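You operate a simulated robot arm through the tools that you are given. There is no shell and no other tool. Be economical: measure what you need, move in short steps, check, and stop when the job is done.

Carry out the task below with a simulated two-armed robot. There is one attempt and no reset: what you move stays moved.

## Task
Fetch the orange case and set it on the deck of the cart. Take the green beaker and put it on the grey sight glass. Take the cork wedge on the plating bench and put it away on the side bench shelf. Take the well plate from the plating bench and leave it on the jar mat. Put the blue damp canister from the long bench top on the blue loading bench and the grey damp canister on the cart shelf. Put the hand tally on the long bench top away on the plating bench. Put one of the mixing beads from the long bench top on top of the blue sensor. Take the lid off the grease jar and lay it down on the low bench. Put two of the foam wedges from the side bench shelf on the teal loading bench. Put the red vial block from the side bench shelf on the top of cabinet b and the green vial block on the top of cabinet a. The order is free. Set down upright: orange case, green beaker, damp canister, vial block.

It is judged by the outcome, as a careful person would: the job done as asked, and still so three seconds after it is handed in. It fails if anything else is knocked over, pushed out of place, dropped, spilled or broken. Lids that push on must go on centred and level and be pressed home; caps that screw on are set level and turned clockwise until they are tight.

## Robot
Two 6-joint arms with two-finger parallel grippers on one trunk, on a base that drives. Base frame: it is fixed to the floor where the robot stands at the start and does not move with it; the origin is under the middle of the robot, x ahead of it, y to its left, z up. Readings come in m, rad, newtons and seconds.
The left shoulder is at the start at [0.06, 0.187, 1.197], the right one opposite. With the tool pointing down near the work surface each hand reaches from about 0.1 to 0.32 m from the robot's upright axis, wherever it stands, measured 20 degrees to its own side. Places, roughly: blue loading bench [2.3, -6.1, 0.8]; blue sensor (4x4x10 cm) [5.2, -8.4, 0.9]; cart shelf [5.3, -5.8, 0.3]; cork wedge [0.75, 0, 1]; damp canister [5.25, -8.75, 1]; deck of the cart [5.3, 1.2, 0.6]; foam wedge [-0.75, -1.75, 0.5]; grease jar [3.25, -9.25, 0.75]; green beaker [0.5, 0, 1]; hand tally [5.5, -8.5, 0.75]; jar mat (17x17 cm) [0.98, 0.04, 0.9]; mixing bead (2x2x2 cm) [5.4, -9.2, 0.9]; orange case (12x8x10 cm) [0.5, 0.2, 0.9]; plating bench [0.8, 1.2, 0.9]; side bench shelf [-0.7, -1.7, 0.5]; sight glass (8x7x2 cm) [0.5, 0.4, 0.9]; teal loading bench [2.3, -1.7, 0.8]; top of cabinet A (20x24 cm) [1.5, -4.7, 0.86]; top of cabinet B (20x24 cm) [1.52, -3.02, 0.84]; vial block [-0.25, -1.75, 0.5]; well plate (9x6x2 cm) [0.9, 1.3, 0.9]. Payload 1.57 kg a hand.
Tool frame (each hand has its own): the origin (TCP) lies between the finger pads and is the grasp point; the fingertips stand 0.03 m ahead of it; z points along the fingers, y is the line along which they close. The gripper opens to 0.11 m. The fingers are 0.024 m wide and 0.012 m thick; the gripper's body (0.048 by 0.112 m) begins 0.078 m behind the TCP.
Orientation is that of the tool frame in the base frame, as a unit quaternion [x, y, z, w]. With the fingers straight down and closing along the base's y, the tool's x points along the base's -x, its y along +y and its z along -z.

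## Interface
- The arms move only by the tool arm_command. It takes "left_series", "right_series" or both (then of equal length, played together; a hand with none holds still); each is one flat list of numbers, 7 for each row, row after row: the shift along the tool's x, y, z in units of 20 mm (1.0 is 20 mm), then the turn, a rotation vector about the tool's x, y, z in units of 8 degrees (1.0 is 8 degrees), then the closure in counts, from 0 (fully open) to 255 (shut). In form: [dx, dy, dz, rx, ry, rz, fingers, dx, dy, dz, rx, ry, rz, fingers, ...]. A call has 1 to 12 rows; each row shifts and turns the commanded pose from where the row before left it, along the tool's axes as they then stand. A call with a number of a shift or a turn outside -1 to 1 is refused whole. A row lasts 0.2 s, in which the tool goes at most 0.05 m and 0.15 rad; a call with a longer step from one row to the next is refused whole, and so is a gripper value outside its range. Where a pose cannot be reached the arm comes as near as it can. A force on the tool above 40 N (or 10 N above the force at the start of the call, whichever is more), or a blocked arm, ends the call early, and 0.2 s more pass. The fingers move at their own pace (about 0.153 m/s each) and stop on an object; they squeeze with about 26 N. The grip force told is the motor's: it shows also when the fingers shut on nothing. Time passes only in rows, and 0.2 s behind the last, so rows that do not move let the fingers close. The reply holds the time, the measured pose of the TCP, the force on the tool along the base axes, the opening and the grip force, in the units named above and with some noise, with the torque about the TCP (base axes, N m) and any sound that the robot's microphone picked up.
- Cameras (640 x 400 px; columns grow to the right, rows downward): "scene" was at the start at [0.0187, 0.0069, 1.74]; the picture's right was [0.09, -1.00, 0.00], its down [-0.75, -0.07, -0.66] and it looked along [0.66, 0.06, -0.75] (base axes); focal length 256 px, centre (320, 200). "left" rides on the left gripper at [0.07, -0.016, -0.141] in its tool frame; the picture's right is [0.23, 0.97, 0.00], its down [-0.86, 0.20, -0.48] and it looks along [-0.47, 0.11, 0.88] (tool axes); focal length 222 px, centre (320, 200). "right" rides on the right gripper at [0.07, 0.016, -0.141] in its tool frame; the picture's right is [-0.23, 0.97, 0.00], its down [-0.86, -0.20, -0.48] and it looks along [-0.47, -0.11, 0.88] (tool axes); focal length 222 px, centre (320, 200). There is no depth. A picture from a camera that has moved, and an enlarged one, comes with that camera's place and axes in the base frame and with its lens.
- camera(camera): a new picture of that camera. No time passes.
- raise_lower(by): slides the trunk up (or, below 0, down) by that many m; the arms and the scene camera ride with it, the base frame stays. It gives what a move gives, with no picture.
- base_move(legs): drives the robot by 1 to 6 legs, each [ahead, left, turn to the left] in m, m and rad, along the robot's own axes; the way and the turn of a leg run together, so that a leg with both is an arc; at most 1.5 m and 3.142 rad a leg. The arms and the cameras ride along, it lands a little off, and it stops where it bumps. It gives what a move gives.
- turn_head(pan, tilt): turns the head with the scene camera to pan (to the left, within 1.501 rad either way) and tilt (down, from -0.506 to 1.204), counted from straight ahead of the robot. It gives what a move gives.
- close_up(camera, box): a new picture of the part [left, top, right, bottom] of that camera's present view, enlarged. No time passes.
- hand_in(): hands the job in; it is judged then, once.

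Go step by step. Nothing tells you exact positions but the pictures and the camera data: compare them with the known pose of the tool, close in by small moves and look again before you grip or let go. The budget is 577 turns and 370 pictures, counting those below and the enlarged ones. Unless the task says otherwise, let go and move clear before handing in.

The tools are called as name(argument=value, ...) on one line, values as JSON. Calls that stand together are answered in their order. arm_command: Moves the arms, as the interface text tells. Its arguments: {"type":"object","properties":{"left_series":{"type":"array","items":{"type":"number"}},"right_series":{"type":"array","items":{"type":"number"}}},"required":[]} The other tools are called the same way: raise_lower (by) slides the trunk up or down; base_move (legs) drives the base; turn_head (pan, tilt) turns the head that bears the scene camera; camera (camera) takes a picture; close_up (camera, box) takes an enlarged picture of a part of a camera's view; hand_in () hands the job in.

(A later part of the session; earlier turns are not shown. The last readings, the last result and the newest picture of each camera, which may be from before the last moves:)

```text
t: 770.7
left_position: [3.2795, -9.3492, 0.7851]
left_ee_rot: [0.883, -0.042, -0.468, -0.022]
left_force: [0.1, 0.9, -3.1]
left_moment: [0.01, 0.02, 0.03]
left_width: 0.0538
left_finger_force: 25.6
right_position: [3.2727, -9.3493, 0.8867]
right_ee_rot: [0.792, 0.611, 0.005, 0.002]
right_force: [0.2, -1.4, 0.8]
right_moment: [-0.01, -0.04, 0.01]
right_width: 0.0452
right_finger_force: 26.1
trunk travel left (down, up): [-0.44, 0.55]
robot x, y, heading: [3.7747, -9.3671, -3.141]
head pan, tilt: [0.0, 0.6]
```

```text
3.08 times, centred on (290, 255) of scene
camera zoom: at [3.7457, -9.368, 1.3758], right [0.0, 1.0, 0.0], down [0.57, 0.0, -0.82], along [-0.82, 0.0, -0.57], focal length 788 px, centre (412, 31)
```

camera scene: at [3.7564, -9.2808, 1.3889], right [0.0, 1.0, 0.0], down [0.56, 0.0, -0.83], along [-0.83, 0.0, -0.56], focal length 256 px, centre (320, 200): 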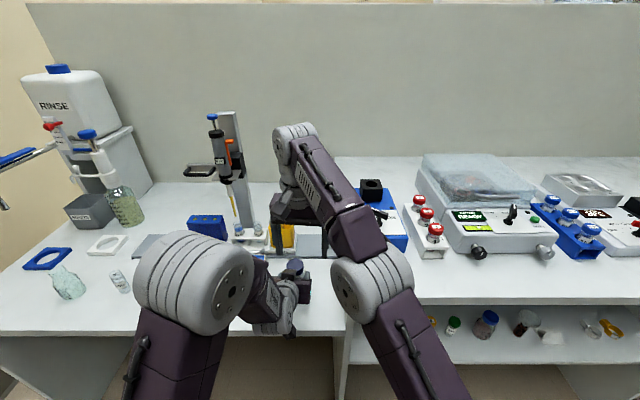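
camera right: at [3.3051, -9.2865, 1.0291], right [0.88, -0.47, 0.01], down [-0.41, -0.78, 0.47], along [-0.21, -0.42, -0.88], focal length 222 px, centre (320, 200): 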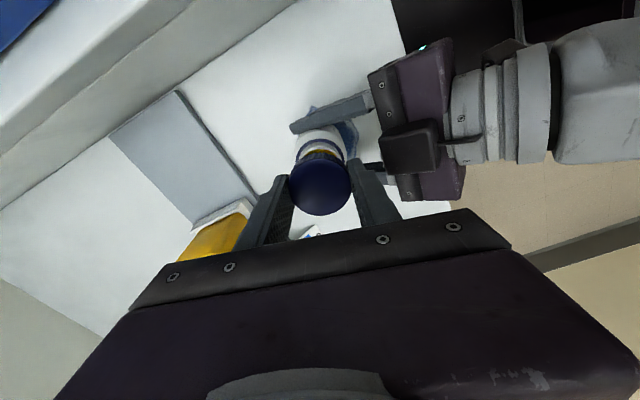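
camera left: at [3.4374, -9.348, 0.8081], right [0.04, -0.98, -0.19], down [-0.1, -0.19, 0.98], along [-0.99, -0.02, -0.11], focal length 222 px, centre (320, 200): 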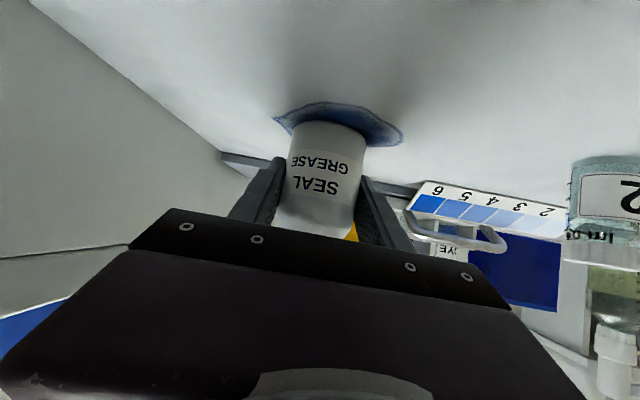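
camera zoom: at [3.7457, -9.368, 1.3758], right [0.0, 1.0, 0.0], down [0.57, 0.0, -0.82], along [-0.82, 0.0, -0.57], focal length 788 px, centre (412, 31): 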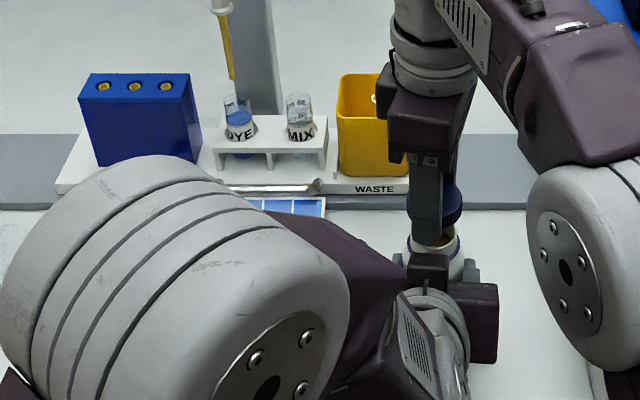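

The cap is off. Raise it, then open the left hand modestly and withdraw it straight back.

arm_command(right_series=[0, 0, -1, 0, 0, 0, 255, 0, 0, -1, 0, 0, 0, 255, 0, 0, -1, 0, 0, 0, 255, 0, 0, -1, 0, 0, 0, 255])

arm_command(left_series=[0, 0, 0, 0, 0, 0, 80, 0, 0, 0, 0, 0, 0, 70, 0, 0, 0, 0, 0, 0, 70, 0.56, -0.04, -0.82, 0, 0, 0, 70, 0.56, -0.04, -0.82, 0, 0, 0, 70, 0.56, -0.04, -0.82, 0, 0, 0, 70, 0.56, -0.04, -0.82, 0, 0, 0, 70, 0.56, -0.04, -0.82, 0, 0, 0, 70])

camera(camera="right")

camera(camera="left")

```text
t: 771.7
left_position: [3.2785, -9.3495, 0.785]
left_ee_rot: [0.883, -0.042, -0.467, -0.021]
left_force: [-0.3, 0.1, -1.7]
left_moment: [0.01, -0.01, 0.02]
left_width: 0.0539
left_finger_force: 26.1
right_position: [3.2842, -9.3454, 0.9512]
right_ee_rot: [0.792, 0.611, 0.005, 0.002]
right_force: [-0.4, 0.0, -1.0]
right_moment: [-0.02, 0.03, 0.0]
right_width: 0.0451
right_finger_force: 26.1
right hand out of reach, approached as far as the arm can: row 3, 4
trunk travel left (down, up): [-0.44, 0.55]
robot x, y, heading: [3.7733, -9.3686, -3.139]
head pan, tilt: [0.0, 0.6]
```

```text
t: 773.5
left_position: [3.3807, -9.3551, 0.7854]
left_ee_rot: [0.882, -0.041, -0.468, -0.021]
left_force: [-0.3, 0.4, 0.1]
left_moment: [0.0, 0.03, 0.04]
left_width: 0.0798
left_finger_force: 0.2
right_position: [3.2846, -9.3443, 0.9505]
right_ee_rot: [0.792, 0.611, 0.005, 0.001]
right_force: [-0.2, 0.9, -0.2]
right_moment: [-0.02, 0.0, 0.0]
right_width: 0.0451
right_finger_force: 26.0
trunk travel left (down, up): [-0.44, 0.55]
robot x, y, heading: [3.7743, -9.3696, -3.141]
head pan, tilt: [0.0, 0.6]
```

```text
92 pictures are left
camera right: at [3.3179, -9.2826, 1.0928], right [0.88, -0.47, 0.01], down [-0.41, -0.78, 0.47], along [-0.22, -0.42, -0.88], focal length 222 px, centre (320, 200)
```

right: 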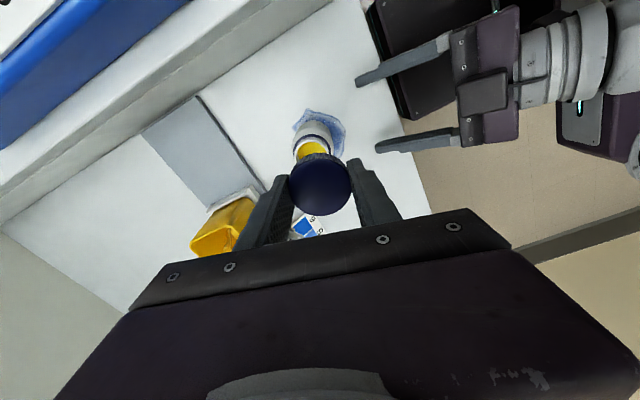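

```text
91 pictures are left
camera left: at [3.5377, -9.3538, 0.8076], right [0.04, -0.98, -0.19], down [-0.1, -0.19, 0.98], along [-0.99, -0.02, -0.11], focal length 222 px, centre (320, 200)
```

left: 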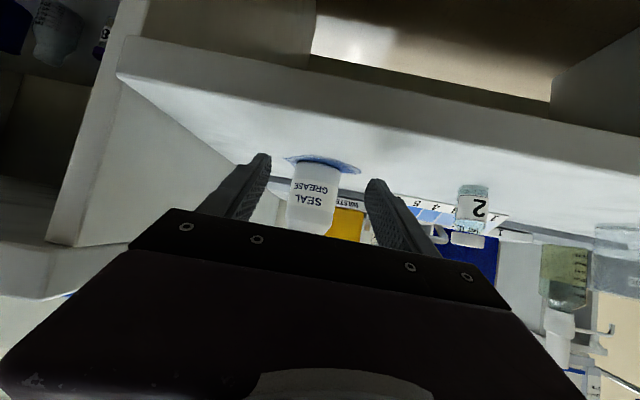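

Now withdraw the left hand fully, turn the right gripper back, and move the cap to a free spot right-front of the jar, (3.355, −9.285).

arm_command(left_series=[0.56, -0.04, -0.82, 0, 0, 0, 70, 0.56, -0.04, -0.82, 0, 0, 0, 70, 0.56, -0.04, -0.82, 0, 0, 0, 70, 0.56, -0.04, -0.82, 0, 0, 0, 70, 0, 0.8, 0, 0, 0, 0, 70, 0, 0.8, 0, 0, 0, 0, 70, 0, 0.8, 0, 0, 0, 0, 70, 0, 0.8, 0, 0, 0, 0, 70, 0, 0.8, 0, 0, 0, 0, 70, 0, 0.8, 0, 0, 0, 0, 70], right_series=[0, 0, 0, 0, 0, 1, 255, 0, 0, 0, 0, 0, 1, 255, 0, 0, 0, 0, 0, 1, 255, 0, 0, 0, 0, 0, 1, 255, 0, 0, 0, 0, 0, 1, 255, 0, 0, 0, 0, 0, 1, 255, 0, 0, 0, 0, 0, 1, 255, 0, 0, 0, 0, 0, 1, 255, 0, 0, 0, 0, 0, 1, 255, 0, 0, 0, 0, 0, 0.5, 255])

arm_command(right_series=[0.9, -0.85, 0, 0, 0, 0, 255, 0.9, -0.85, 0, 0, 0, 0, 255, 0.9, -0.8, 0, 0, 0, 0, 255, 0.9, -0.6, 0, 0, 0, 0, 255, 0, 0, 1, 0, 0, 0, 255, 0, 0, 1, 0, 0, 0, 255, 0, 0, 1, 0, 0, 0, 255])

camera(camera="right")

```text
t: 774.5
left_position: [3.4355, -9.3326, 0.7907]
left_ee_rot: [0.878, -0.039, -0.476, -0.015]
left_force: [-14.9, -1.2, -4.5]
left_moment: [0.01, 0.89, -0.25]
left_width: 0.0798
left_finger_force: 0.0
left hand out of reach, approached as far as the arm can: row 1, 2, 3, 4
right_position: [3.2834, -9.3452, 0.9496]
right_ee_rot: [0.923, 0.385, 0.004, 0.0]
right_force: [0.4, -0.5, 0.3]
right_moment: [0.0, -0.01, -0.04]
right_width: 0.0452
right_finger_force: 26.1
trunk travel left (down, up): [-0.44, 0.55]
robot x, y, heading: [3.7748, -9.3683, -3.14]
head pan, tilt: [0.0, 0.6]
stopped in row 4 (left hand): the force on the tool passed its limit at 104 N (the readings are from after the stop); the commanded pose is now the measured one
```

```text
t: 776.1
left_position: [3.4362, -9.3324, 0.7903]
left_ee_rot: [0.878, -0.039, -0.476, -0.015]
left_force: [-35.6, -3.8, 0.7]
left_moment: [0.0, -0.33, -0.63]
left_width: 0.08
left_finger_force: 0.1
right_position: [3.2914, -9.2504, 0.8893]
right_ee_rot: [0.923, 0.384, 0.003, 0.001]
right_force: [0.2, 0.1, 0.4]
right_moment: [0.0, 0.02, -0.01]
right_width: 0.0453
right_finger_force: 25.7
trunk travel left (down, up): [-0.44, 0.55]
robot x, y, heading: [3.773, -9.365, -3.142]
head pan, tilt: [0.0, 0.6]
```

```text
90 pictures are left
camera right: at [3.3527, -9.2133, 1.032], right [0.53, -0.85, 0.0], down [-0.75, -0.47, 0.47], along [-0.4, -0.25, -0.88], focal length 222 px, centre (320, 200)
```

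right: 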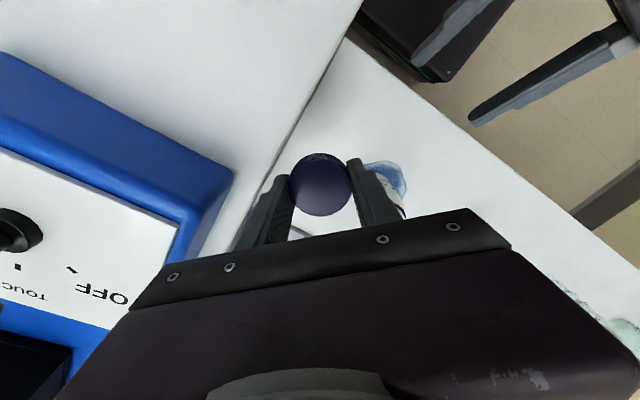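

The left forearm met the robot's own body while retracting. Relieve it by moving that hand up, then place the cap.

arm_command(left_series=[-1, 0, 0, 0, 0, 0, 70, -0.83, 0, -0.56, 0, 0, 0, 70, -0.83, 0, -0.56, 0, 0, 0, 70, -0.83, 0, -0.56, 0, 0, 0, 70, -0.83, 0, -0.56, 0, 0, 0, 70])

camera(camera="scene")

```text
t: 777.3
left_position: [3.4246, -9.3319, 0.8868]
left_ee_rot: [0.879, -0.039, -0.476, -0.015]
left_force: [-0.2, -1.1, 0.0]
left_moment: [0.02, 0.02, 0.01]
left_width: 0.08
left_finger_force: 0.0
right_position: [3.2915, -9.2517, 0.8902]
right_ee_rot: [0.923, 0.385, 0.004, 0.001]
right_force: [-0.5, -0.6, 0.3]
right_moment: [0.04, 0.01, -0.03]
right_width: 0.0449
right_finger_force: 26.1
trunk travel left (down, up): [-0.44, 0.55]
robot x, y, heading: [3.773, -9.3639, -3.137]
head pan, tilt: [0.0, 0.6]
```

```text
89 pictures are left
camera scene: at [3.746, -9.3682, 1.3758], right [0.0, 1.0, 0.0], down [0.56, 0.0, -0.83], along [-0.83, 0.0, -0.56], focal length 256 px, centre (320, 200)
```

scene: 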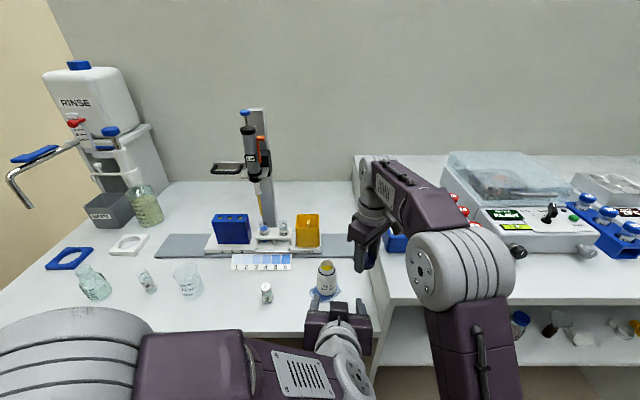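

Jar stands open and fine. I'll turn the gripper back to nominal and put the cap at (3.272, −9.265), right of the jar.

arm_command(right_series=[0, 0, 0, 0, 0, 1, 255, 0, 0, 0, 0, 0, 1, 255, 0, 0, 0, 0, 0, 1, 255, 0, 0, 0, 0, 0, 1, 255, 0, 0, 0, 0, 0, 1, 255, 0, 0, 0, 0, 0, 0.6, 255])

camera(camera="right")

```text
t: 778.7
left_position: [3.426, -9.331, 0.8856]
left_ee_rot: [0.879, -0.04, -0.475, -0.016]
left_force: [-0.6, 0.4, -0.1]
left_moment: [-0.01, 0.0, 0.04]
left_width: 0.0799
left_finger_force: 0.0
right_position: [3.2919, -9.2501, 0.8912]
right_ee_rot: [1.0, 0.003, 0.003, -0.001]
right_force: [0.8, -0.1, 0.3]
right_moment: [-0.02, -0.06, 0.03]
right_width: 0.0449
right_finger_force: 25.4
trunk travel left (down, up): [-0.44, 0.55]
robot x, y, heading: [3.7686, -9.3625, -3.142]
head pan, tilt: [0.0, 0.6]
```

```text
88 pictures are left
camera right: at [3.361, -9.2667, 1.0327], right [-0.22, -0.97, 0.0], down [-0.86, 0.2, 0.47], along [-0.46, 0.11, -0.88], focal length 222 px, centre (320, 200)
```

right: 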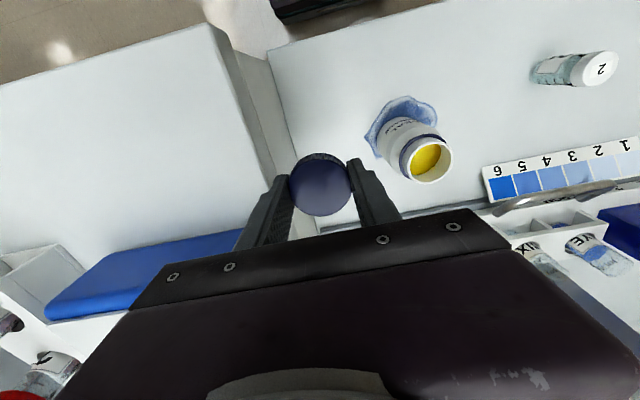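

arm_command(right_series=[0.3, 0.9, 0, 0, 0, 0, 255, 0, 0, 1, 0, 0, 0, 255, 0, 0, 1, 0, 0, 0, 255, 0, 0, 1, 0, 0, 0, 255, 0, 0, 1, 0, 0, 0, 255, 0, 0, 0.5, 0, 0, 0, 255])

camera(camera="right")

```text
t: 780.1
left_position: [3.4253, -9.3312, 0.886]
left_ee_rot: [0.879, -0.039, -0.475, -0.016]
left_force: [-0.2, 0.6, -1.0]
left_moment: [0.0, 0.0, -0.03]
left_width: 0.0797
left_finger_force: 0.1
right_position: [3.2982, -9.2704, 0.8002]
right_ee_rot: [1.0, 0.004, 0.004, -0.002]
right_force: [-0.5, -0.3, -0.4]
right_moment: [0.0, -0.02, 0.01]
right_width: 0.0449
right_finger_force: 26.2
trunk travel left (down, up): [-0.44, 0.55]
robot x, y, heading: [3.7754, -9.3693, -3.139]
head pan, tilt: [0.0, 0.6]
```

```text
87 pictures are left
camera right: at [3.3682, -9.286, 0.942], right [-0.22, -0.98, 0.0], down [-0.86, 0.19, 0.47], along [-0.46, 0.11, -0.88], focal length 222 px, centre (320, 200)
```

right: 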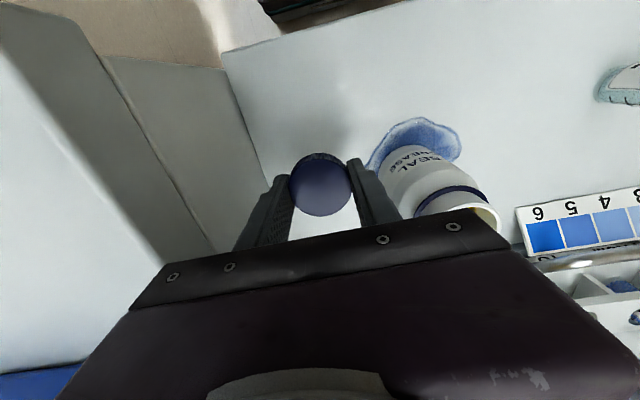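

arm_command(right_series=[0, 0, 0.3, 0, 0, 0, 255, 0, 0, 0.2, 0, 0, 0, 255, 0, 0, 0.2, 0, 0, 0, 255])

arm_command(right_series=[0, 0, 0.15, 0, 0, 0, 255, 0, 0, 0.15, 0, 0, 0, 255, 0, 0, 0, 0, 0, 0, 255])

```text
t: 780.9
left_position: [3.4249, -9.3302, 0.886]
left_ee_rot: [0.879, -0.04, -0.476, -0.016]
left_force: [-0.2, -0.3, -0.7]
left_moment: [0.03, -0.01, 0.03]
left_width: 0.0796
left_finger_force: 0.2
right_position: [3.2974, -9.2687, 0.7859]
right_ee_rot: [1.0, 0.004, 0.004, -0.001]
right_force: [0.3, -1.2, -0.1]
right_moment: [0.09, -0.02, -0.01]
right_width: 0.0449
right_finger_force: 25.9
trunk travel left (down, up): [-0.44, 0.55]
robot x, y, heading: [3.7714, -9.3699, -3.141]
head pan, tilt: [0.0, 0.6]
```

```text
t: 781.7
left_position: [3.4268, -9.3326, 0.8856]
left_ee_rot: [0.879, -0.039, -0.475, -0.015]
left_force: [0.5, -0.2, 0.1]
left_moment: [-0.03, -0.02, 0.01]
left_width: 0.0798
left_finger_force: 0.1
right_position: [3.2973, -9.2693, 0.7807]
right_ee_rot: [1.0, 0.003, 0.004, -0.002]
right_force: [0.8, -2.4, 0.9]
right_moment: [0.24, -0.02, -0.05]
right_width: 0.045
right_finger_force: 26.4
trunk travel left (down, up): [-0.44, 0.55]
robot x, y, heading: [3.7722, -9.3702, -3.143]
head pan, tilt: [0.0, 0.6]
```

close_up(camera="right", box=[180, 80, 460, 260])

close_up(camera="scene", box=[280, 230, 420, 330])

```text
2.22 times, centred on (320, 170) of right
camera zoom: at [3.3679, -9.2853, 0.923], right [-0.22, -0.98, 0.0], down [-0.86, 0.19, 0.47], along [-0.46, 0.11, -0.88], focal length 494 px, centre (320, 267)
```

zoom: 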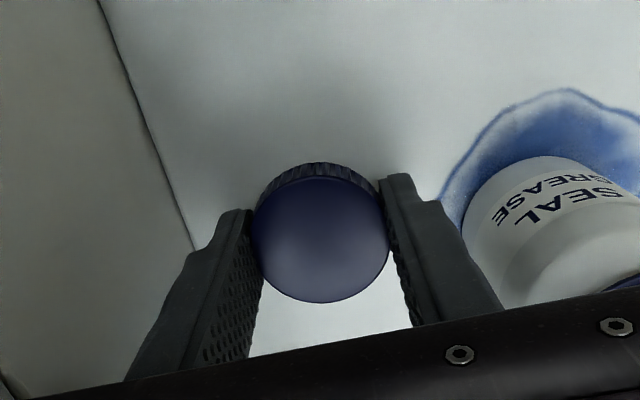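

```text
4.00 times, centred on (350, 280) of scene
camera zoom: at [3.746, -9.3684, 1.3759], right [0.0, 1.0, 0.0], down [0.56, 0.0, -0.83], along [-0.83, 0.0, -0.56], focal length 1024 px, centre (200, -120)
```

zoom: 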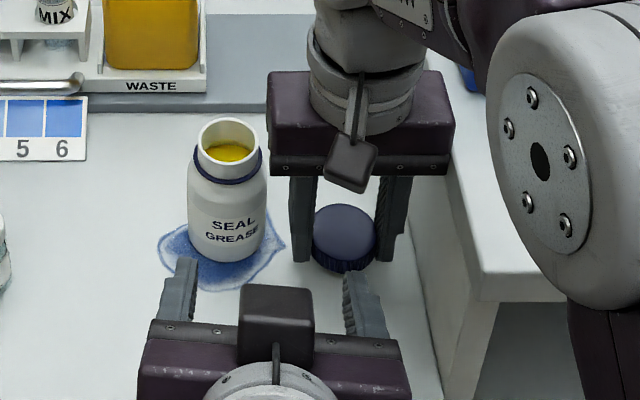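

The gripper's body just brushes the upper bench's edge; shift 5 mm toward the jar and continue down.

arm_command(right_series=[0.1, 0.25, 0, 0, 0, 0, 255, 0, 0, 0.15, 0, 0, 0, 255, 0, 0, 0.1, 0, 0, 0, 255, 0, 0, 0, 0, 0, 0, 255])

```text
t: 782.7
left_position: [3.4254, -9.3311, 0.8862]
left_ee_rot: [0.879, -0.039, -0.476, -0.015]
left_force: [-0.3, 0.9, -0.8]
left_moment: [-0.02, -0.02, -0.01]
left_width: 0.0798
left_finger_force: 0.0
right_position: [3.2997, -9.2716, 0.7771]
right_ee_rot: [1.0, 0.003, 0.004, -0.001]
right_force: [-0.2, 0.0, 0.0]
right_moment: [-0.01, 0.04, 0.02]
right_width: 0.0448
right_finger_force: 26.1
trunk travel left (down, up): [-0.44, 0.55]
robot x, y, heading: [3.7736, -9.3687, -3.143]
head pan, tilt: [0.0, 0.6]
```

arm_command(right_series=[0, 0, 0.12, 0, 0, 0, 255, 0, 0, 0.1, 0, 0, 0, 255, 0, 0, 0, 0, 0, 0, 255])

arm_command(right_series=[0, 0, 0.12, 0, 0, 0, 255, 0, 0, 0.1, 0, 0, 0, 255, 0, 0, 0, 0, 0, 0, 255])

```text
t: 783.5
left_position: [3.4262, -9.3313, 0.8865]
left_ee_rot: [0.878, -0.039, -0.476, -0.015]
left_force: [-0.5, 0.1, -0.1]
left_moment: [0.0, 0.04, -0.01]
left_width: 0.0795
left_finger_force: 0.0
right_position: [3.3003, -9.2733, 0.7711]
right_ee_rot: [1.0, 0.004, 0.004, -0.001]
right_force: [-0.8, -0.2, 0.0]
right_moment: [0.01, -0.02, -0.05]
right_width: 0.045
right_finger_force: 25.6
trunk travel left (down, up): [-0.44, 0.55]
robot x, y, heading: [3.7739, -9.3679, -3.14]
head pan, tilt: [0.0, 0.6]
```

```text
t: 784.3
left_position: [3.4275, -9.3304, 0.8872]
left_ee_rot: [0.878, -0.041, -0.476, -0.017]
left_force: [-0.4, 0.7, 0.5]
left_moment: [0.0, 0.02, 0.0]
left_width: 0.0798
left_finger_force: 0.1
right_position: [3.2998, -9.2732, 0.77]
right_ee_rot: [1.0, 0.003, 0.0, 0.0]
right_force: [-4.0, 0.2, 23.9]
right_moment: [-0.67, 0.04, 0.07]
right_width: 0.0451
right_finger_force: 25.3
trunk travel left (down, up): [-0.44, 0.55]
robot x, y, heading: [3.7724, -9.3638, -3.141]
head pan, tilt: [0.0, 0.6]
```

Contact. Ease up, release slightly, and rise.

arm_command(right_series=[0, 0, -0.12, 0, 0, 0, 255, 0, 0, 0, 0, 0, 0, 132, 0, 0, 0, 0, 0, 0, 132, 0, 0, -0.5, 0, 0, 0, 132, 0, 0, -1, 0, 0, 0, 132, 0, 0, -1, 0, 0, 0, 132, 0, 0, -1, 0, 0, 0, 132, 0, 0, -1, 0, 0, 0, 132, 0, 0, -1, 0, 0, 0, 132, 0, 0, -1, 0, 0, 0, 132, 0, 0, -1, 0, 0, 0, 132, 0, 0, -1, 0, 0, 0, 132])

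camera(camera="right")

```text
t: 786.9
left_position: [3.426, -9.3302, 0.8857]
left_ee_rot: [0.879, -0.039, -0.475, -0.015]
left_force: [-0.2, 0.1, 0.0]
left_moment: [0.0, 0.02, 0.0]
left_width: 0.0797
left_finger_force: 0.1
right_position: [3.2994, -9.2744, 0.9407]
right_ee_rot: [1.0, 0.004, 0.004, -0.002]
right_force: [-1.2, -1.0, -0.4]
right_moment: [0.02, -0.03, 0.04]
right_width: 0.0531
right_finger_force: 0.1
trunk travel left (down, up): [-0.44, 0.55]
robot x, y, heading: [3.7755, -9.3691, -3.138]
head pan, tilt: [0.0, 0.6]
```

```text
84 pictures are left
camera right: at [3.3694, -9.2907, 1.0819], right [-0.22, -0.98, 0.0], down [-0.86, 0.19, 0.47], along [-0.46, 0.11, -0.88], focal length 222 px, centre (320, 200)
```

right: 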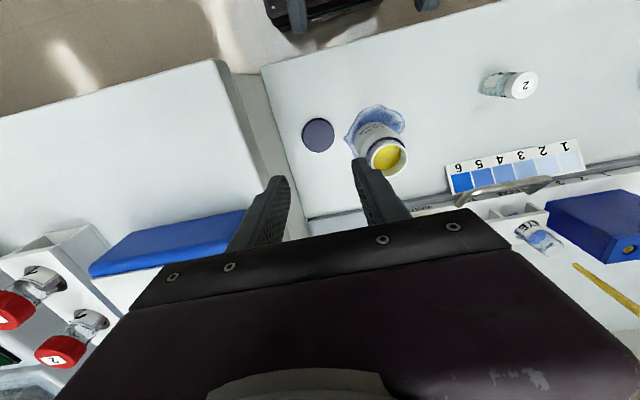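

The lid lies on the low bench beside the open jar. Now the hand tally: back out, raise, turn around to the long bench.

base_move(legs=[[-0.45, 0, 0]])

raise_lower(by=0.37)

base_move(legs=[[0, 0, 3.14], [0, 0.85, 0]])

camera(camera="scene")

```text
t: 789.6
left_position: [3.8722, -9.3302, 0.8868]
left_ee_rot: [0.879, -0.038, -0.475, -0.014]
left_force: [0.3, -0.3, -1.0]
left_moment: [0.0, 0.03, 0.01]
left_width: 0.0798
left_finger_force: 0.0
right_position: [3.7457, -9.275, 0.9405]
right_ee_rot: [1.0, 0.006, 0.003, 0.0]
right_force: [0.9, 0.2, 0.0]
right_moment: [0.01, 0.0, -0.02]
right_width: 0.0533
right_finger_force: 0.0
trunk travel left (down, up): [-0.44, 0.55]
robot x, y, heading: [4.2194, -9.3659, -3.138]
head pan, tilt: [0.0, 0.6]
```

```text
t: 793.1
left_position: [3.8707, -9.3308, 1.2554]
left_ee_rot: [0.879, -0.038, -0.476, -0.015]
left_force: [-0.3, -0.5, 0.2]
left_moment: [-0.04, 0.01, -0.03]
left_width: 0.0799
left_finger_force: 0.0
right_position: [3.7447, -9.2762, 1.3097]
right_ee_rot: [1.0, 0.006, 0.004, -0.001]
right_force: [0.5, -0.2, -0.4]
right_moment: [-0.03, -0.03, -0.03]
right_width: 0.0529
right_finger_force: 0.1
trunk travel left (down, up): [-0.81, 0.18]
robot x, y, heading: [4.2183, -9.366, -3.134]
head pan, tilt: [0.0, 0.6]
```

```text
t: 805.2
left_position: [4.482, -8.5358, 1.2558]
left_ee_rot: [-0.003, 0.879, 0.008, 0.476]
left_force: [-0.4, -0.3, -0.9]
left_moment: [0.01, 0.0, 0.03]
left_width: 0.0798
left_finger_force: 0.0
right_position: [4.6136, -8.5803, 1.3106]
right_ee_rot: [-0.052, 0.999, -0.001, -0.004]
right_force: [0.7, 0.2, 0.5]
right_moment: [0.0, 0.02, 0.02]
right_width: 0.0529
right_finger_force: 0.0
trunk travel left (down, up): [-0.81, 0.18]
robot x, y, heading: [4.1291, -8.5316, 0.1]
head pan, tilt: [0.0, 0.6]
```

```text
83 pictures are left
camera scene: at [4.1611, -8.5303, 1.7459], right [0.1, -1.0, 0.0], down [-0.56, -0.05, -0.83], along [0.82, 0.08, -0.56], focal length 256 px, centre (320, 200)
```

scene: 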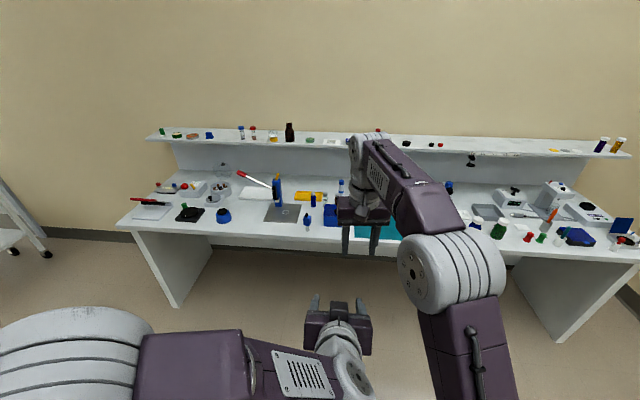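

Straighten, move the left hand aside, and drive up to the tally.

arm_command(left_series=[0, 1, 0, 0, 0, 0, 0, 0, 1, 0, 0, 0, 0, 0, 0, 1, 0, 0, 0, 0, 0, 0, 1, 0, 0, 0, 0, 0, 0, 1, 0, 0, 0, 0, 0, 0, 1, 0, 0, 0, 0, 0, 0, 1, 0, 0, 0, 0, 0])

base_move(legs=[[0, 0, -0.1], [0.72, 0, 0]])

camera(camera="right")

```text
t: 806.8
left_position: [4.5148, -8.4265, 1.2938]
left_ee_rot: [-0.003, 0.881, 0.008, 0.474]
left_force: [0.8, -0.4, 0.0]
left_moment: [0.01, -0.01, 0.02]
left_width: 0.1099
left_finger_force: 0.1
left hand out of reach, approached as far as the arm can: row 3, 4, 5, 6, 7
right_position: [4.6128, -8.5784, 1.3087]
right_ee_rot: [-0.052, 0.999, -0.001, -0.004]
right_force: [0.5, -0.2, -0.5]
right_moment: [0.01, -0.01, 0.0]
right_width: 0.0531
right_finger_force: 0.1
trunk travel left (down, up): [-0.81, 0.18]
robot x, y, heading: [4.1316, -8.5303, 0.099]
head pan, tilt: [0.0, 0.6]
```

```text
t: 811.2
left_position: [5.2318, -8.4618, 1.2947]
left_ee_rot: [0.038, 0.879, -0.014, 0.475]
left_force: [-0.1, -0.1, 0.4]
left_moment: [0.03, -0.02, -0.02]
left_width: 0.11
left_finger_force: 0.0
right_position: [5.3162, -8.6221, 1.3095]
right_ee_rot: [-0.005, 1.0, -0.001, -0.003]
right_force: [-0.3, 0.0, -0.4]
right_moment: [-0.01, 0.05, -0.01]
right_width: 0.0532
right_finger_force: 0.1
trunk travel left (down, up): [-0.81, 0.18]
robot x, y, heading: [4.8415, -8.5297, 0.005]
head pan, tilt: [0.0, 0.6]
```

```text
82 pictures are left
camera right: at [5.2476, -8.6065, 1.4518], right [0.22, 0.98, 0.0], down [0.86, -0.19, 0.47], along [0.46, -0.11, -0.88], focal length 222 px, centre (320, 200)
```

right: 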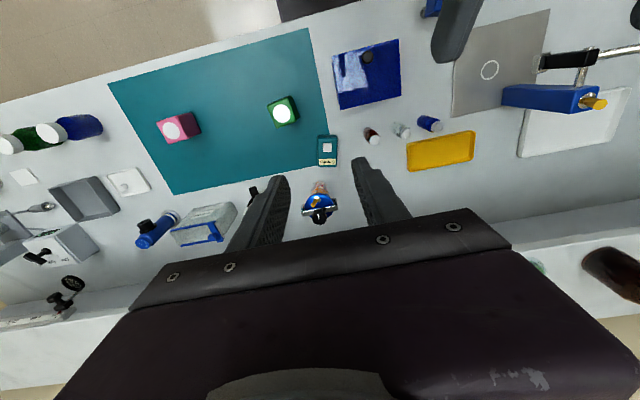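

base_move(legs=[[0.06, 0, 0]])

arm_command(right_series=[-0.6, -0.25, 1, 0, 0, 0, 60, -0.6, 0, 1, 0, 0, 0, 60, 0, 0, 1, 0, 0, 0, 60, 0, 0, 1, 0, 0, 0, 60, 0, 0, 1, 0, 0, 0, 60, 0, 0, 1, 0, 0, 0, 60, 0, 0, 1, 0, 0, 0, 60, 0, 0, 1, 0, 0, 0, 60, 0, 0, 1, 0, 0, 0, 60, 0, 0, 1, 0, 0, 0, 60, 0, 0, 1, 0, 0, 0, 60])

camera(camera="right")

```text
t: 812.2
left_position: [5.2851, -8.4607, 1.2951]
left_ee_rot: [0.037, 0.878, -0.014, 0.477]
left_force: [-0.9, 0.5, -0.5]
left_moment: [-0.06, -0.02, 0.01]
left_width: 0.1101
left_finger_force: 0.0
right_position: [5.3708, -8.6211, 1.3118]
right_ee_rot: [-0.006, 1.0, -0.001, 0.0]
right_force: [-0.7, 0.6, 0.2]
right_moment: [-0.02, -0.08, 0.02]
right_width: 0.0532
right_finger_force: 0.0
trunk travel left (down, up): [-0.81, 0.18]
robot x, y, heading: [4.9035, -8.5307, 0.009]
head pan, tilt: [0.0, 0.6]
```

```text
t: 814.6
left_position: [5.2933, -8.4606, 1.2925]
left_ee_rot: [0.036, 0.88, -0.013, 0.474]
left_force: [0.0, 0.4, -0.6]
left_moment: [0.01, 0.01, 0.02]
left_width: 0.1102
left_finger_force: 0.0
right_position: [5.4007, -8.6277, 1.0886]
right_ee_rot: [-0.006, 1.0, -0.001, -0.003]
right_force: [0.6, -0.1, 0.2]
right_moment: [0.02, 0.02, 0.02]
right_width: 0.0839
right_finger_force: 0.1
trunk travel left (down, up): [-0.81, 0.18]
robot x, y, heading: [4.9046, -8.528, 0.004]
head pan, tilt: [0.0, 0.6]
```

```text
81 pictures are left
camera right: at [5.3329, -8.6115, 1.2319], right [0.21, 0.98, 0.0], down [0.86, -0.19, 0.47], along [0.46, -0.1, -0.88], focal length 222 px, centre (320, 200)
```

right: 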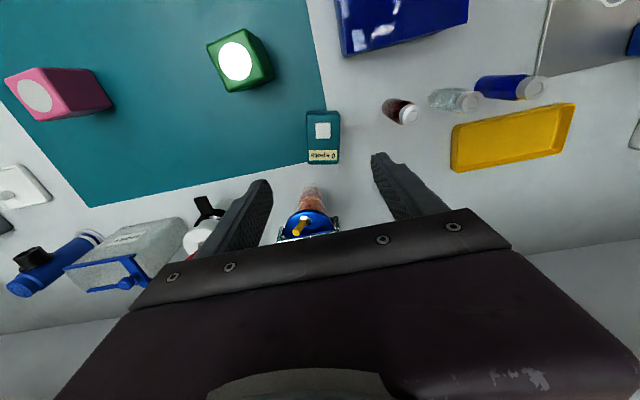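

Tally at (5.405, −8.622), ~50 mm wide. Descend around it.

arm_command(right_series=[-0.2, 0.25, 1, 0, 0, 0, 70, 0, 0, 1, 0, 0, 0, 70, 0, 0, 1, 0, 0, 0, 70, 0, 0, 1, 0, 0, 0, 70, 0, 0, 1, 0, 0, 0, 70, 0, 0, 1, 0, 0, 0, 70, 0, 0, 1, 0, 0, 0, 70, 0, 0, 1, 0, 0, 0, 70])

camera(camera="right")

```text
t: 816.4
left_position: [5.2939, -8.461, 1.292]
left_ee_rot: [0.037, 0.88, -0.014, 0.474]
left_force: [0.2, 0.5, -0.2]
left_moment: [0.0, 0.0, -0.01]
left_width: 0.11
left_finger_force: 0.0
right_position: [5.4054, -8.6206, 0.9293]
right_ee_rot: [-0.007, 1.0, -0.001, -0.004]
right_force: [0.6, 0.4, -1.1]
right_moment: [0.03, 0.02, -0.03]
right_width: 0.0796
right_finger_force: 0.0
trunk travel left (down, up): [-0.81, 0.18]
robot x, y, heading: [4.9032, -8.5284, 0.008]
head pan, tilt: [0.0, 0.6]
```

```text
80 pictures are left
camera right: at [5.3375, -8.6061, 1.0713], right [0.21, 0.98, 0.0], down [0.86, -0.19, 0.47], along [0.46, -0.1, -0.88], focal length 222 px, centre (320, 200)
```

right: 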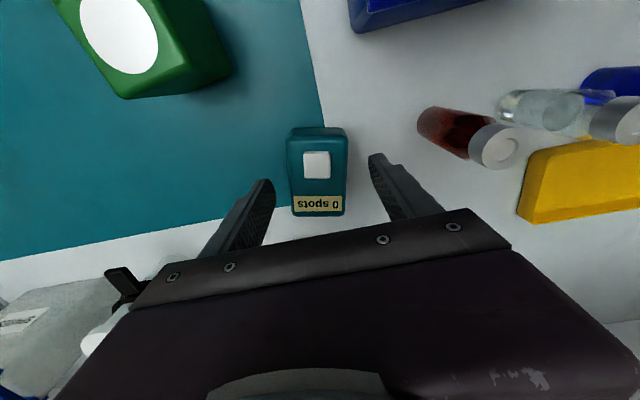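

arm_command(right_series=[-0.2, -0.1, 1, 0, 0, 0, 70, 0, 0, 1, 0, 0, 0, 70, 0, 0, 0.15, 0, 0, 0, 70, 0, 0, 0, 0, 0, 0, 255, 0, 0, 0, 0, 0, 0, 255, 0, 0, 0, 0, 0, 0, 255])

close_up(camera="right", box=[220, 80, 420, 220])

```text
t: 817.8
left_position: [5.2926, -8.4623, 1.2938]
left_ee_rot: [0.037, 0.88, -0.014, 0.474]
left_force: [0.5, -0.9, -0.3]
left_moment: [-0.01, 0.02, 0.0]
left_width: 0.1099
left_finger_force: 0.1
right_position: [5.4077, -8.6242, 0.8872]
right_ee_rot: [-0.007, 1.0, -0.001, -0.003]
right_force: [0.3, 0.4, 3.9]
right_moment: [0.05, -0.12, -0.01]
right_width: 0.0518
right_finger_force: 26.0
trunk travel left (down, up): [-0.81, 0.18]
robot x, y, heading: [4.9012, -8.5309, 0.011]
head pan, tilt: [0.0, 0.6]
```

```text
2.86 times, centred on (320, 150) of right
camera zoom: at [5.3396, -8.6086, 1.029], right [0.21, 0.98, 0.0], down [0.86, -0.19, 0.47], along [0.46, -0.1, -0.88], focal length 635 px, centre (320, 343)
```

zoom: 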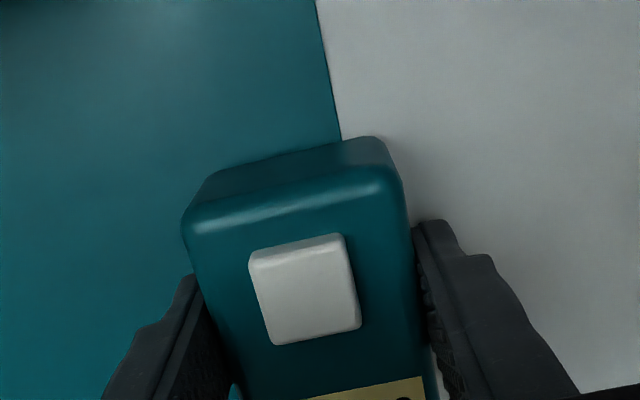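

Tally gripped. Lift it, back off, and start the long way to the plating bench.

arm_command(right_series=[0, 0, -1, 0, 0, 0, 255, 0, 0, -1, 0, 0, 0, 255, 0, 0, -1, 0, 0, 0, 255, 0, 0, -1, 0, 0, 0, 255, 0, 0, -1, 0, 0, 0, 255, 0, 0, -1, 0, 0, 0, 255, 0, 0, -1, 0, 0, 0, 255, 0, 0, -1, 0, 0, 0, 255, 0, 0, -1, 0, 0, 0, 255, 0, 0, -1, 0, 0, 0, 255, 0, 0, -1, 0, 0, 0, 255, 0, 0, -1, 0, 0, 0, 255])

base_move(legs=[[-1.0, 0, 0], [0, 1.5, 0], [0, 1.5, 0], [0, 1.5, 0]])

camera(camera="scene")

```text
t: 820.4
left_position: [5.2946, -8.4604, 1.2934]
left_ee_rot: [0.037, 0.879, -0.013, 0.475]
left_force: [-0.1, -0.2, -0.1]
left_moment: [-0.01, -0.01, 0.01]
left_width: 0.1102
left_finger_force: 0.0
right_position: [5.4094, -8.6232, 1.1286]
right_ee_rot: [-0.006, 1.0, -0.001, -0.002]
right_force: [0.6, -0.3, -1.5]
right_moment: [-0.01, -0.02, -0.02]
right_width: 0.0516
right_finger_force: 25.4
trunk travel left (down, up): [-0.81, 0.18]
robot x, y, heading: [4.9042, -8.5315, 0.009]
head pan, tilt: [0.0, 0.6]
```

```text
t: 846.6
left_position: [4.2301, -4.0009, 1.2944]
left_ee_rot: [0.059, 0.878, -0.026, 0.474]
left_force: [-0.3, 0.0, 0.6]
left_moment: [-0.02, -0.03, 0.0]
left_width: 0.1099
left_finger_force: 0.0
right_position: [4.3392, -4.168, 1.1283]
right_ee_rot: [0.018, 1.0, -0.001, -0.002]
right_force: [0.2, -0.4, -1.9]
right_moment: [0.0, -0.01, -0.01]
right_width: 0.0516
right_finger_force: 25.7
trunk travel left (down, up): [-0.81, 0.18]
robot x, y, heading: [3.8338, -4.0509, -0.044]
head pan, tilt: [0.0, 0.6]
```

```text
78 pictures are left
camera scene: at [3.8651, -4.0526, 1.7459], right [-0.04, -1.0, 0.0], down [-0.56, 0.02, -0.82], along [0.82, -0.03, -0.57], focal length 256 px, centre (320, 200)
```

scene: 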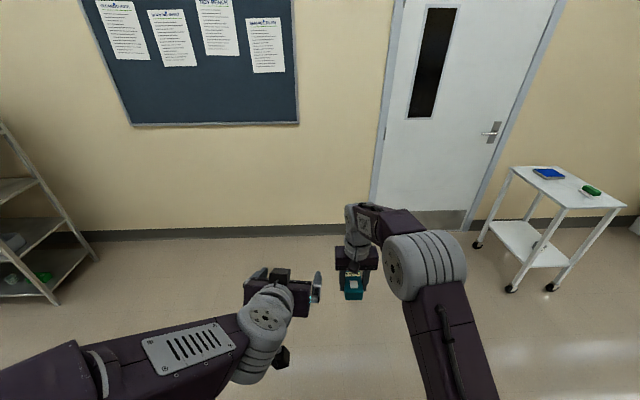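

Let me verify the grey canister on the cart from here.

close_up(camera="scene", box=[460, 150, 640, 300])

```text
2.67 times, centred on (550, 225) of scene
camera zoom: at [3.8651, -4.0526, 1.7459], right [-0.04, -1.0, 0.0], down [-0.56, 0.02, -0.82], along [0.82, -0.03, -0.57], focal length 683 px, centre (-293, 133)
```

zoom: 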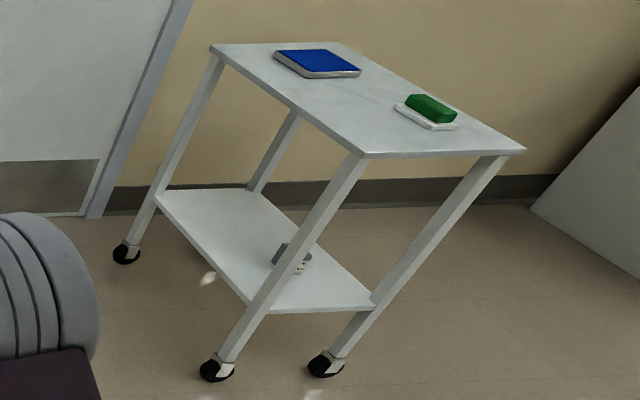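

Canister is on the shelf. Continue the trip.

base_move(legs=[[0, 0, 0.044], [0, 1.5, 0], [0, 1.5, 0], [0, 0.3, 0], [0, 0, 3.14]])

camera(camera="scene")

```text
t: 869.7
left_position: [3.4709, -0.8999, 1.2947]
left_ee_rot: [0.876, -0.083, -0.473, -0.038]
left_force: [-0.1, 0.4, -0.4]
left_moment: [0.03, -0.03, 0.03]
left_width: 0.1102
left_finger_force: 0.0
right_position: [3.3717, -0.7261, 1.129]
right_ee_rot: [0.999, -0.045, 0.002, -0.001]
right_force: [1.1, -0.3, -1.5]
right_moment: [-0.01, -0.02, 0.02]
right_width: 0.0516
right_finger_force: 26.2
trunk travel left (down, up): [-0.81, 0.18]
robot x, y, heading: [3.8649, -0.8704, 3.045]
head pan, tilt: [0.0, 0.6]
```

```text
76 pictures are left
camera scene: at [3.8385, -0.8688, 1.7459], right [0.1, 1.0, 0.0], down [0.56, -0.05, -0.82], along [-0.82, 0.08, -0.57], focal length 256 px, centre (320, 200)
```

scene: 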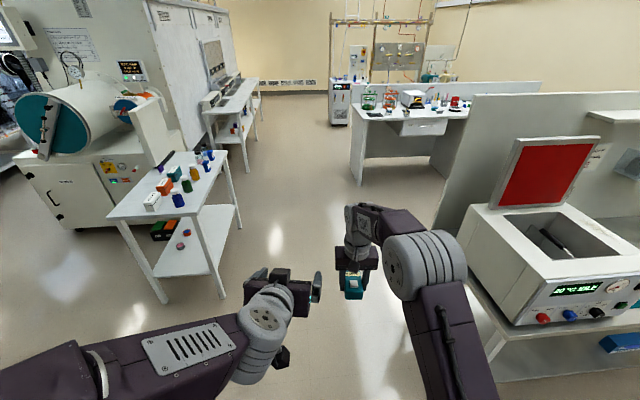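

Turn straight, drive along the corridor, and slide along the plating bench's far side.

base_move(legs=[[0, 0, 0.096], [1.4, 0, 0], [0.75, 0, 0], [0, -1.2, 0], [0, -0.55, 0]])

camera(camera="scene")

camera(camera="right")

```text
t: 889.1
left_position: [1.3673, 0.8143, 1.2941]
left_ee_rot: [0.879, -0.044, -0.475, -0.017]
left_force: [0.4, 0.8, 0.3]
left_moment: [0.02, 0.03, 0.0]
left_width: 0.1099
left_finger_force: 0.0
right_position: [1.2519, 0.9793, 1.1276]
right_ee_rot: [1.0, -0.001, 0.003, 0.0]
right_force: [-0.2, 0.2, -1.0]
right_moment: [0.02, -0.04, 0.01]
right_width: 0.0515
right_finger_force: 26.2
trunk travel left (down, up): [-0.81, 0.18]
robot x, y, heading: [1.7579, 0.879, 3.131]
head pan, tilt: [0.0, 0.6]
```

```text
75 pictures are left
camera scene: at [1.7301, 0.8769, 1.7459], right [0.01, 1.0, 0.0], down [0.57, 0.0, -0.82], along [-0.82, 0.01, -0.57], focal length 256 px, centre (320, 200)
```

scene: 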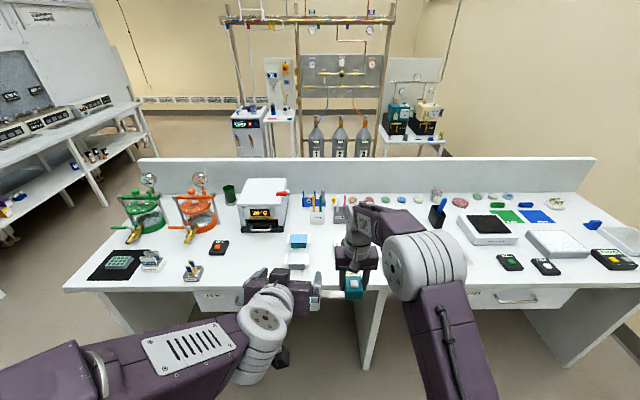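

```text
74 pictures are left
camera right: at [1.3224, 0.9617, 1.2701], right [-0.23, -0.97, 0.0], down [-0.86, 0.2, 0.47], along [-0.46, 0.11, -0.88], focal length 222 px, centre (320, 200)
```

right: 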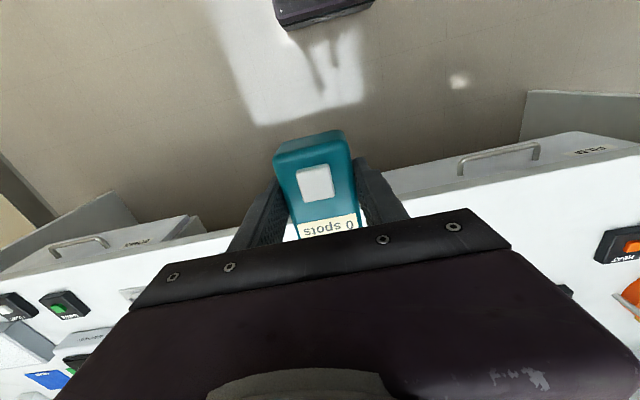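

Free spot ≈(1.02, 0.90) on the bench's front area. Move over it.

base_move(legs=[[0, 0.08, 0.008], [0.23, 0, 0]])

camera(camera="right")

camera(camera="scene")

```text
t: 891.5
left_position: [1.1381, 0.7362, 1.2946]
left_ee_rot: [0.878, -0.044, -0.475, -0.017]
left_force: [1.0, 0.4, 0.9]
left_moment: [0.0, -0.01, 0.01]
left_width: 0.1103
left_finger_force: 0.0
right_position: [1.0252, 0.8998, 1.1292]
right_ee_rot: [1.0, -0.002, 0.002, -0.001]
right_force: [0.2, 0.5, -0.8]
right_moment: [-0.02, 0.02, -0.01]
right_width: 0.0516
right_finger_force: 26.1
trunk travel left (down, up): [-0.81, 0.18]
robot x, y, heading: [1.5279, 0.8004, 3.132]
head pan, tilt: [0.0, 0.6]
```

```text
73 pictures are left
camera right: at [1.0944, 0.8831, 1.2709], right [-0.23, -0.97, 0.0], down [-0.86, 0.2, 0.48], along [-0.46, 0.11, -0.88], focal length 222 px, centre (320, 200)
```

right: 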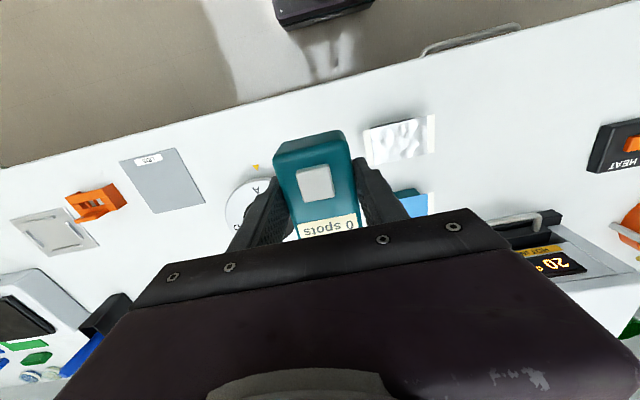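

```text
72 pictures are left
camera scene: at [1.503, 0.7988, 1.7459], right [0.01, 1.0, 0.0], down [0.56, 0.0, -0.83], along [-0.83, 0.01, -0.56], focal length 256 px, centre (320, 200)
```

scene: 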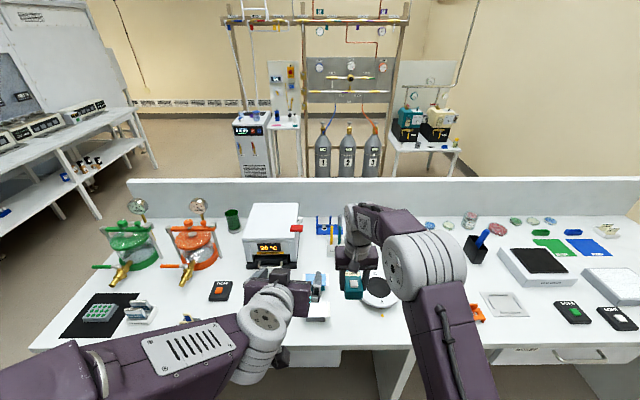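

Spot is clear. Lower the tally.

arm_command(right_series=[0, 0, 1, 0, 0, 0, 255, 0, 0, 1, 0, 0, 0, 255, 0, 0, 1, 0, 0, 0, 255, 0, 0, 1, 0, 0, 0, 255, 0, 0, 1, 0, 0, 0, 255, 0, 0, 1, 0, 0, 0, 255, 0, 0, 1, 0, 0, 0, 255, 0, 0, 1, 0, 0, 0, 255, 0, 0, 1, 0, 0, 0, 255])

camera(camera="right")

```text
t: 893.5
left_position: [1.136, 0.7367, 1.2931]
left_ee_rot: [0.879, -0.044, -0.474, -0.017]
left_force: [-0.4, -0.3, -0.3]
left_moment: [0.01, 0.02, -0.02]
left_width: 0.1098
left_finger_force: 0.0
right_position: [1.0234, 0.9007, 0.9462]
right_ee_rot: [1.0, -0.002, 0.004, -0.001]
right_force: [-0.1, 0.3, -0.6]
right_moment: [0.03, 0.01, -0.01]
right_width: 0.0517
right_finger_force: 25.7
trunk travel left (down, up): [-0.81, 0.18]
robot x, y, heading: [1.5287, 0.7978, 3.13]
head pan, tilt: [0.0, 0.6]
```

```text
71 pictures are left
camera right: at [1.093, 0.8838, 1.0886], right [-0.23, -0.97, 0.0], down [-0.86, 0.2, 0.47], along [-0.46, 0.11, -0.88], focal length 222 px, centre (320, 200)
```

right: 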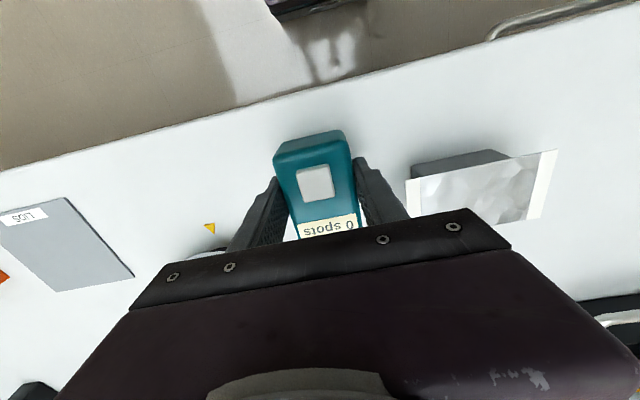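

arm_command(right_series=[0, 0, 0.3, 0, 0, 0, 255, 0, 0, 0.15, 0, 0, 0, 255, 0, 0, 0.1, 0, 0, 0, 255, 0, 0, 0, 0, 0, 0, 255])

arm_command(right_series=[0, 0, 0.1, 0, 0, 0, 255, 0, 0, 0.1, 0, 0, 0, 255, 0, 0, 0, 0, 0, 0, 255])

```text
t: 894.5
left_position: [1.1364, 0.7359, 1.2943]
left_ee_rot: [0.879, -0.045, -0.474, -0.018]
left_force: [-0.6, -1.6, 0.0]
left_moment: [0.0, 0.01, 0.0]
left_width: 0.11
left_finger_force: 0.1
right_position: [1.0246, 0.9002, 0.9368]
right_ee_rot: [1.0, -0.001, 0.003, -0.001]
right_force: [0.6, 0.1, -2.1]
right_moment: [-0.01, 0.02, 0.01]
right_width: 0.0515
right_finger_force: 26.1
trunk travel left (down, up): [-0.81, 0.18]
robot x, y, heading: [1.529, 0.7972, 3.129]
head pan, tilt: [0.0, 0.6]
```

```text
t: 895.3
left_position: [1.1383, 0.7355, 1.2951]
left_ee_rot: [0.878, -0.045, -0.475, -0.018]
left_force: [-0.4, 0.1, -0.4]
left_moment: [-0.04, -0.01, -0.01]
left_width: 0.11
left_finger_force: 0.0
right_position: [1.0239, 0.9001, 0.936]
right_ee_rot: [1.0, -0.002, 0.001, -0.001]
right_force: [-4.2, 0.4, 21.5]
right_moment: [-0.06, 0.02, 0.03]
right_width: 0.052
right_finger_force: 25.6
trunk travel left (down, up): [-0.81, 0.18]
robot x, y, heading: [1.5303, 0.8049, 3.131]
head pan, tilt: [0.0, 0.6]
```

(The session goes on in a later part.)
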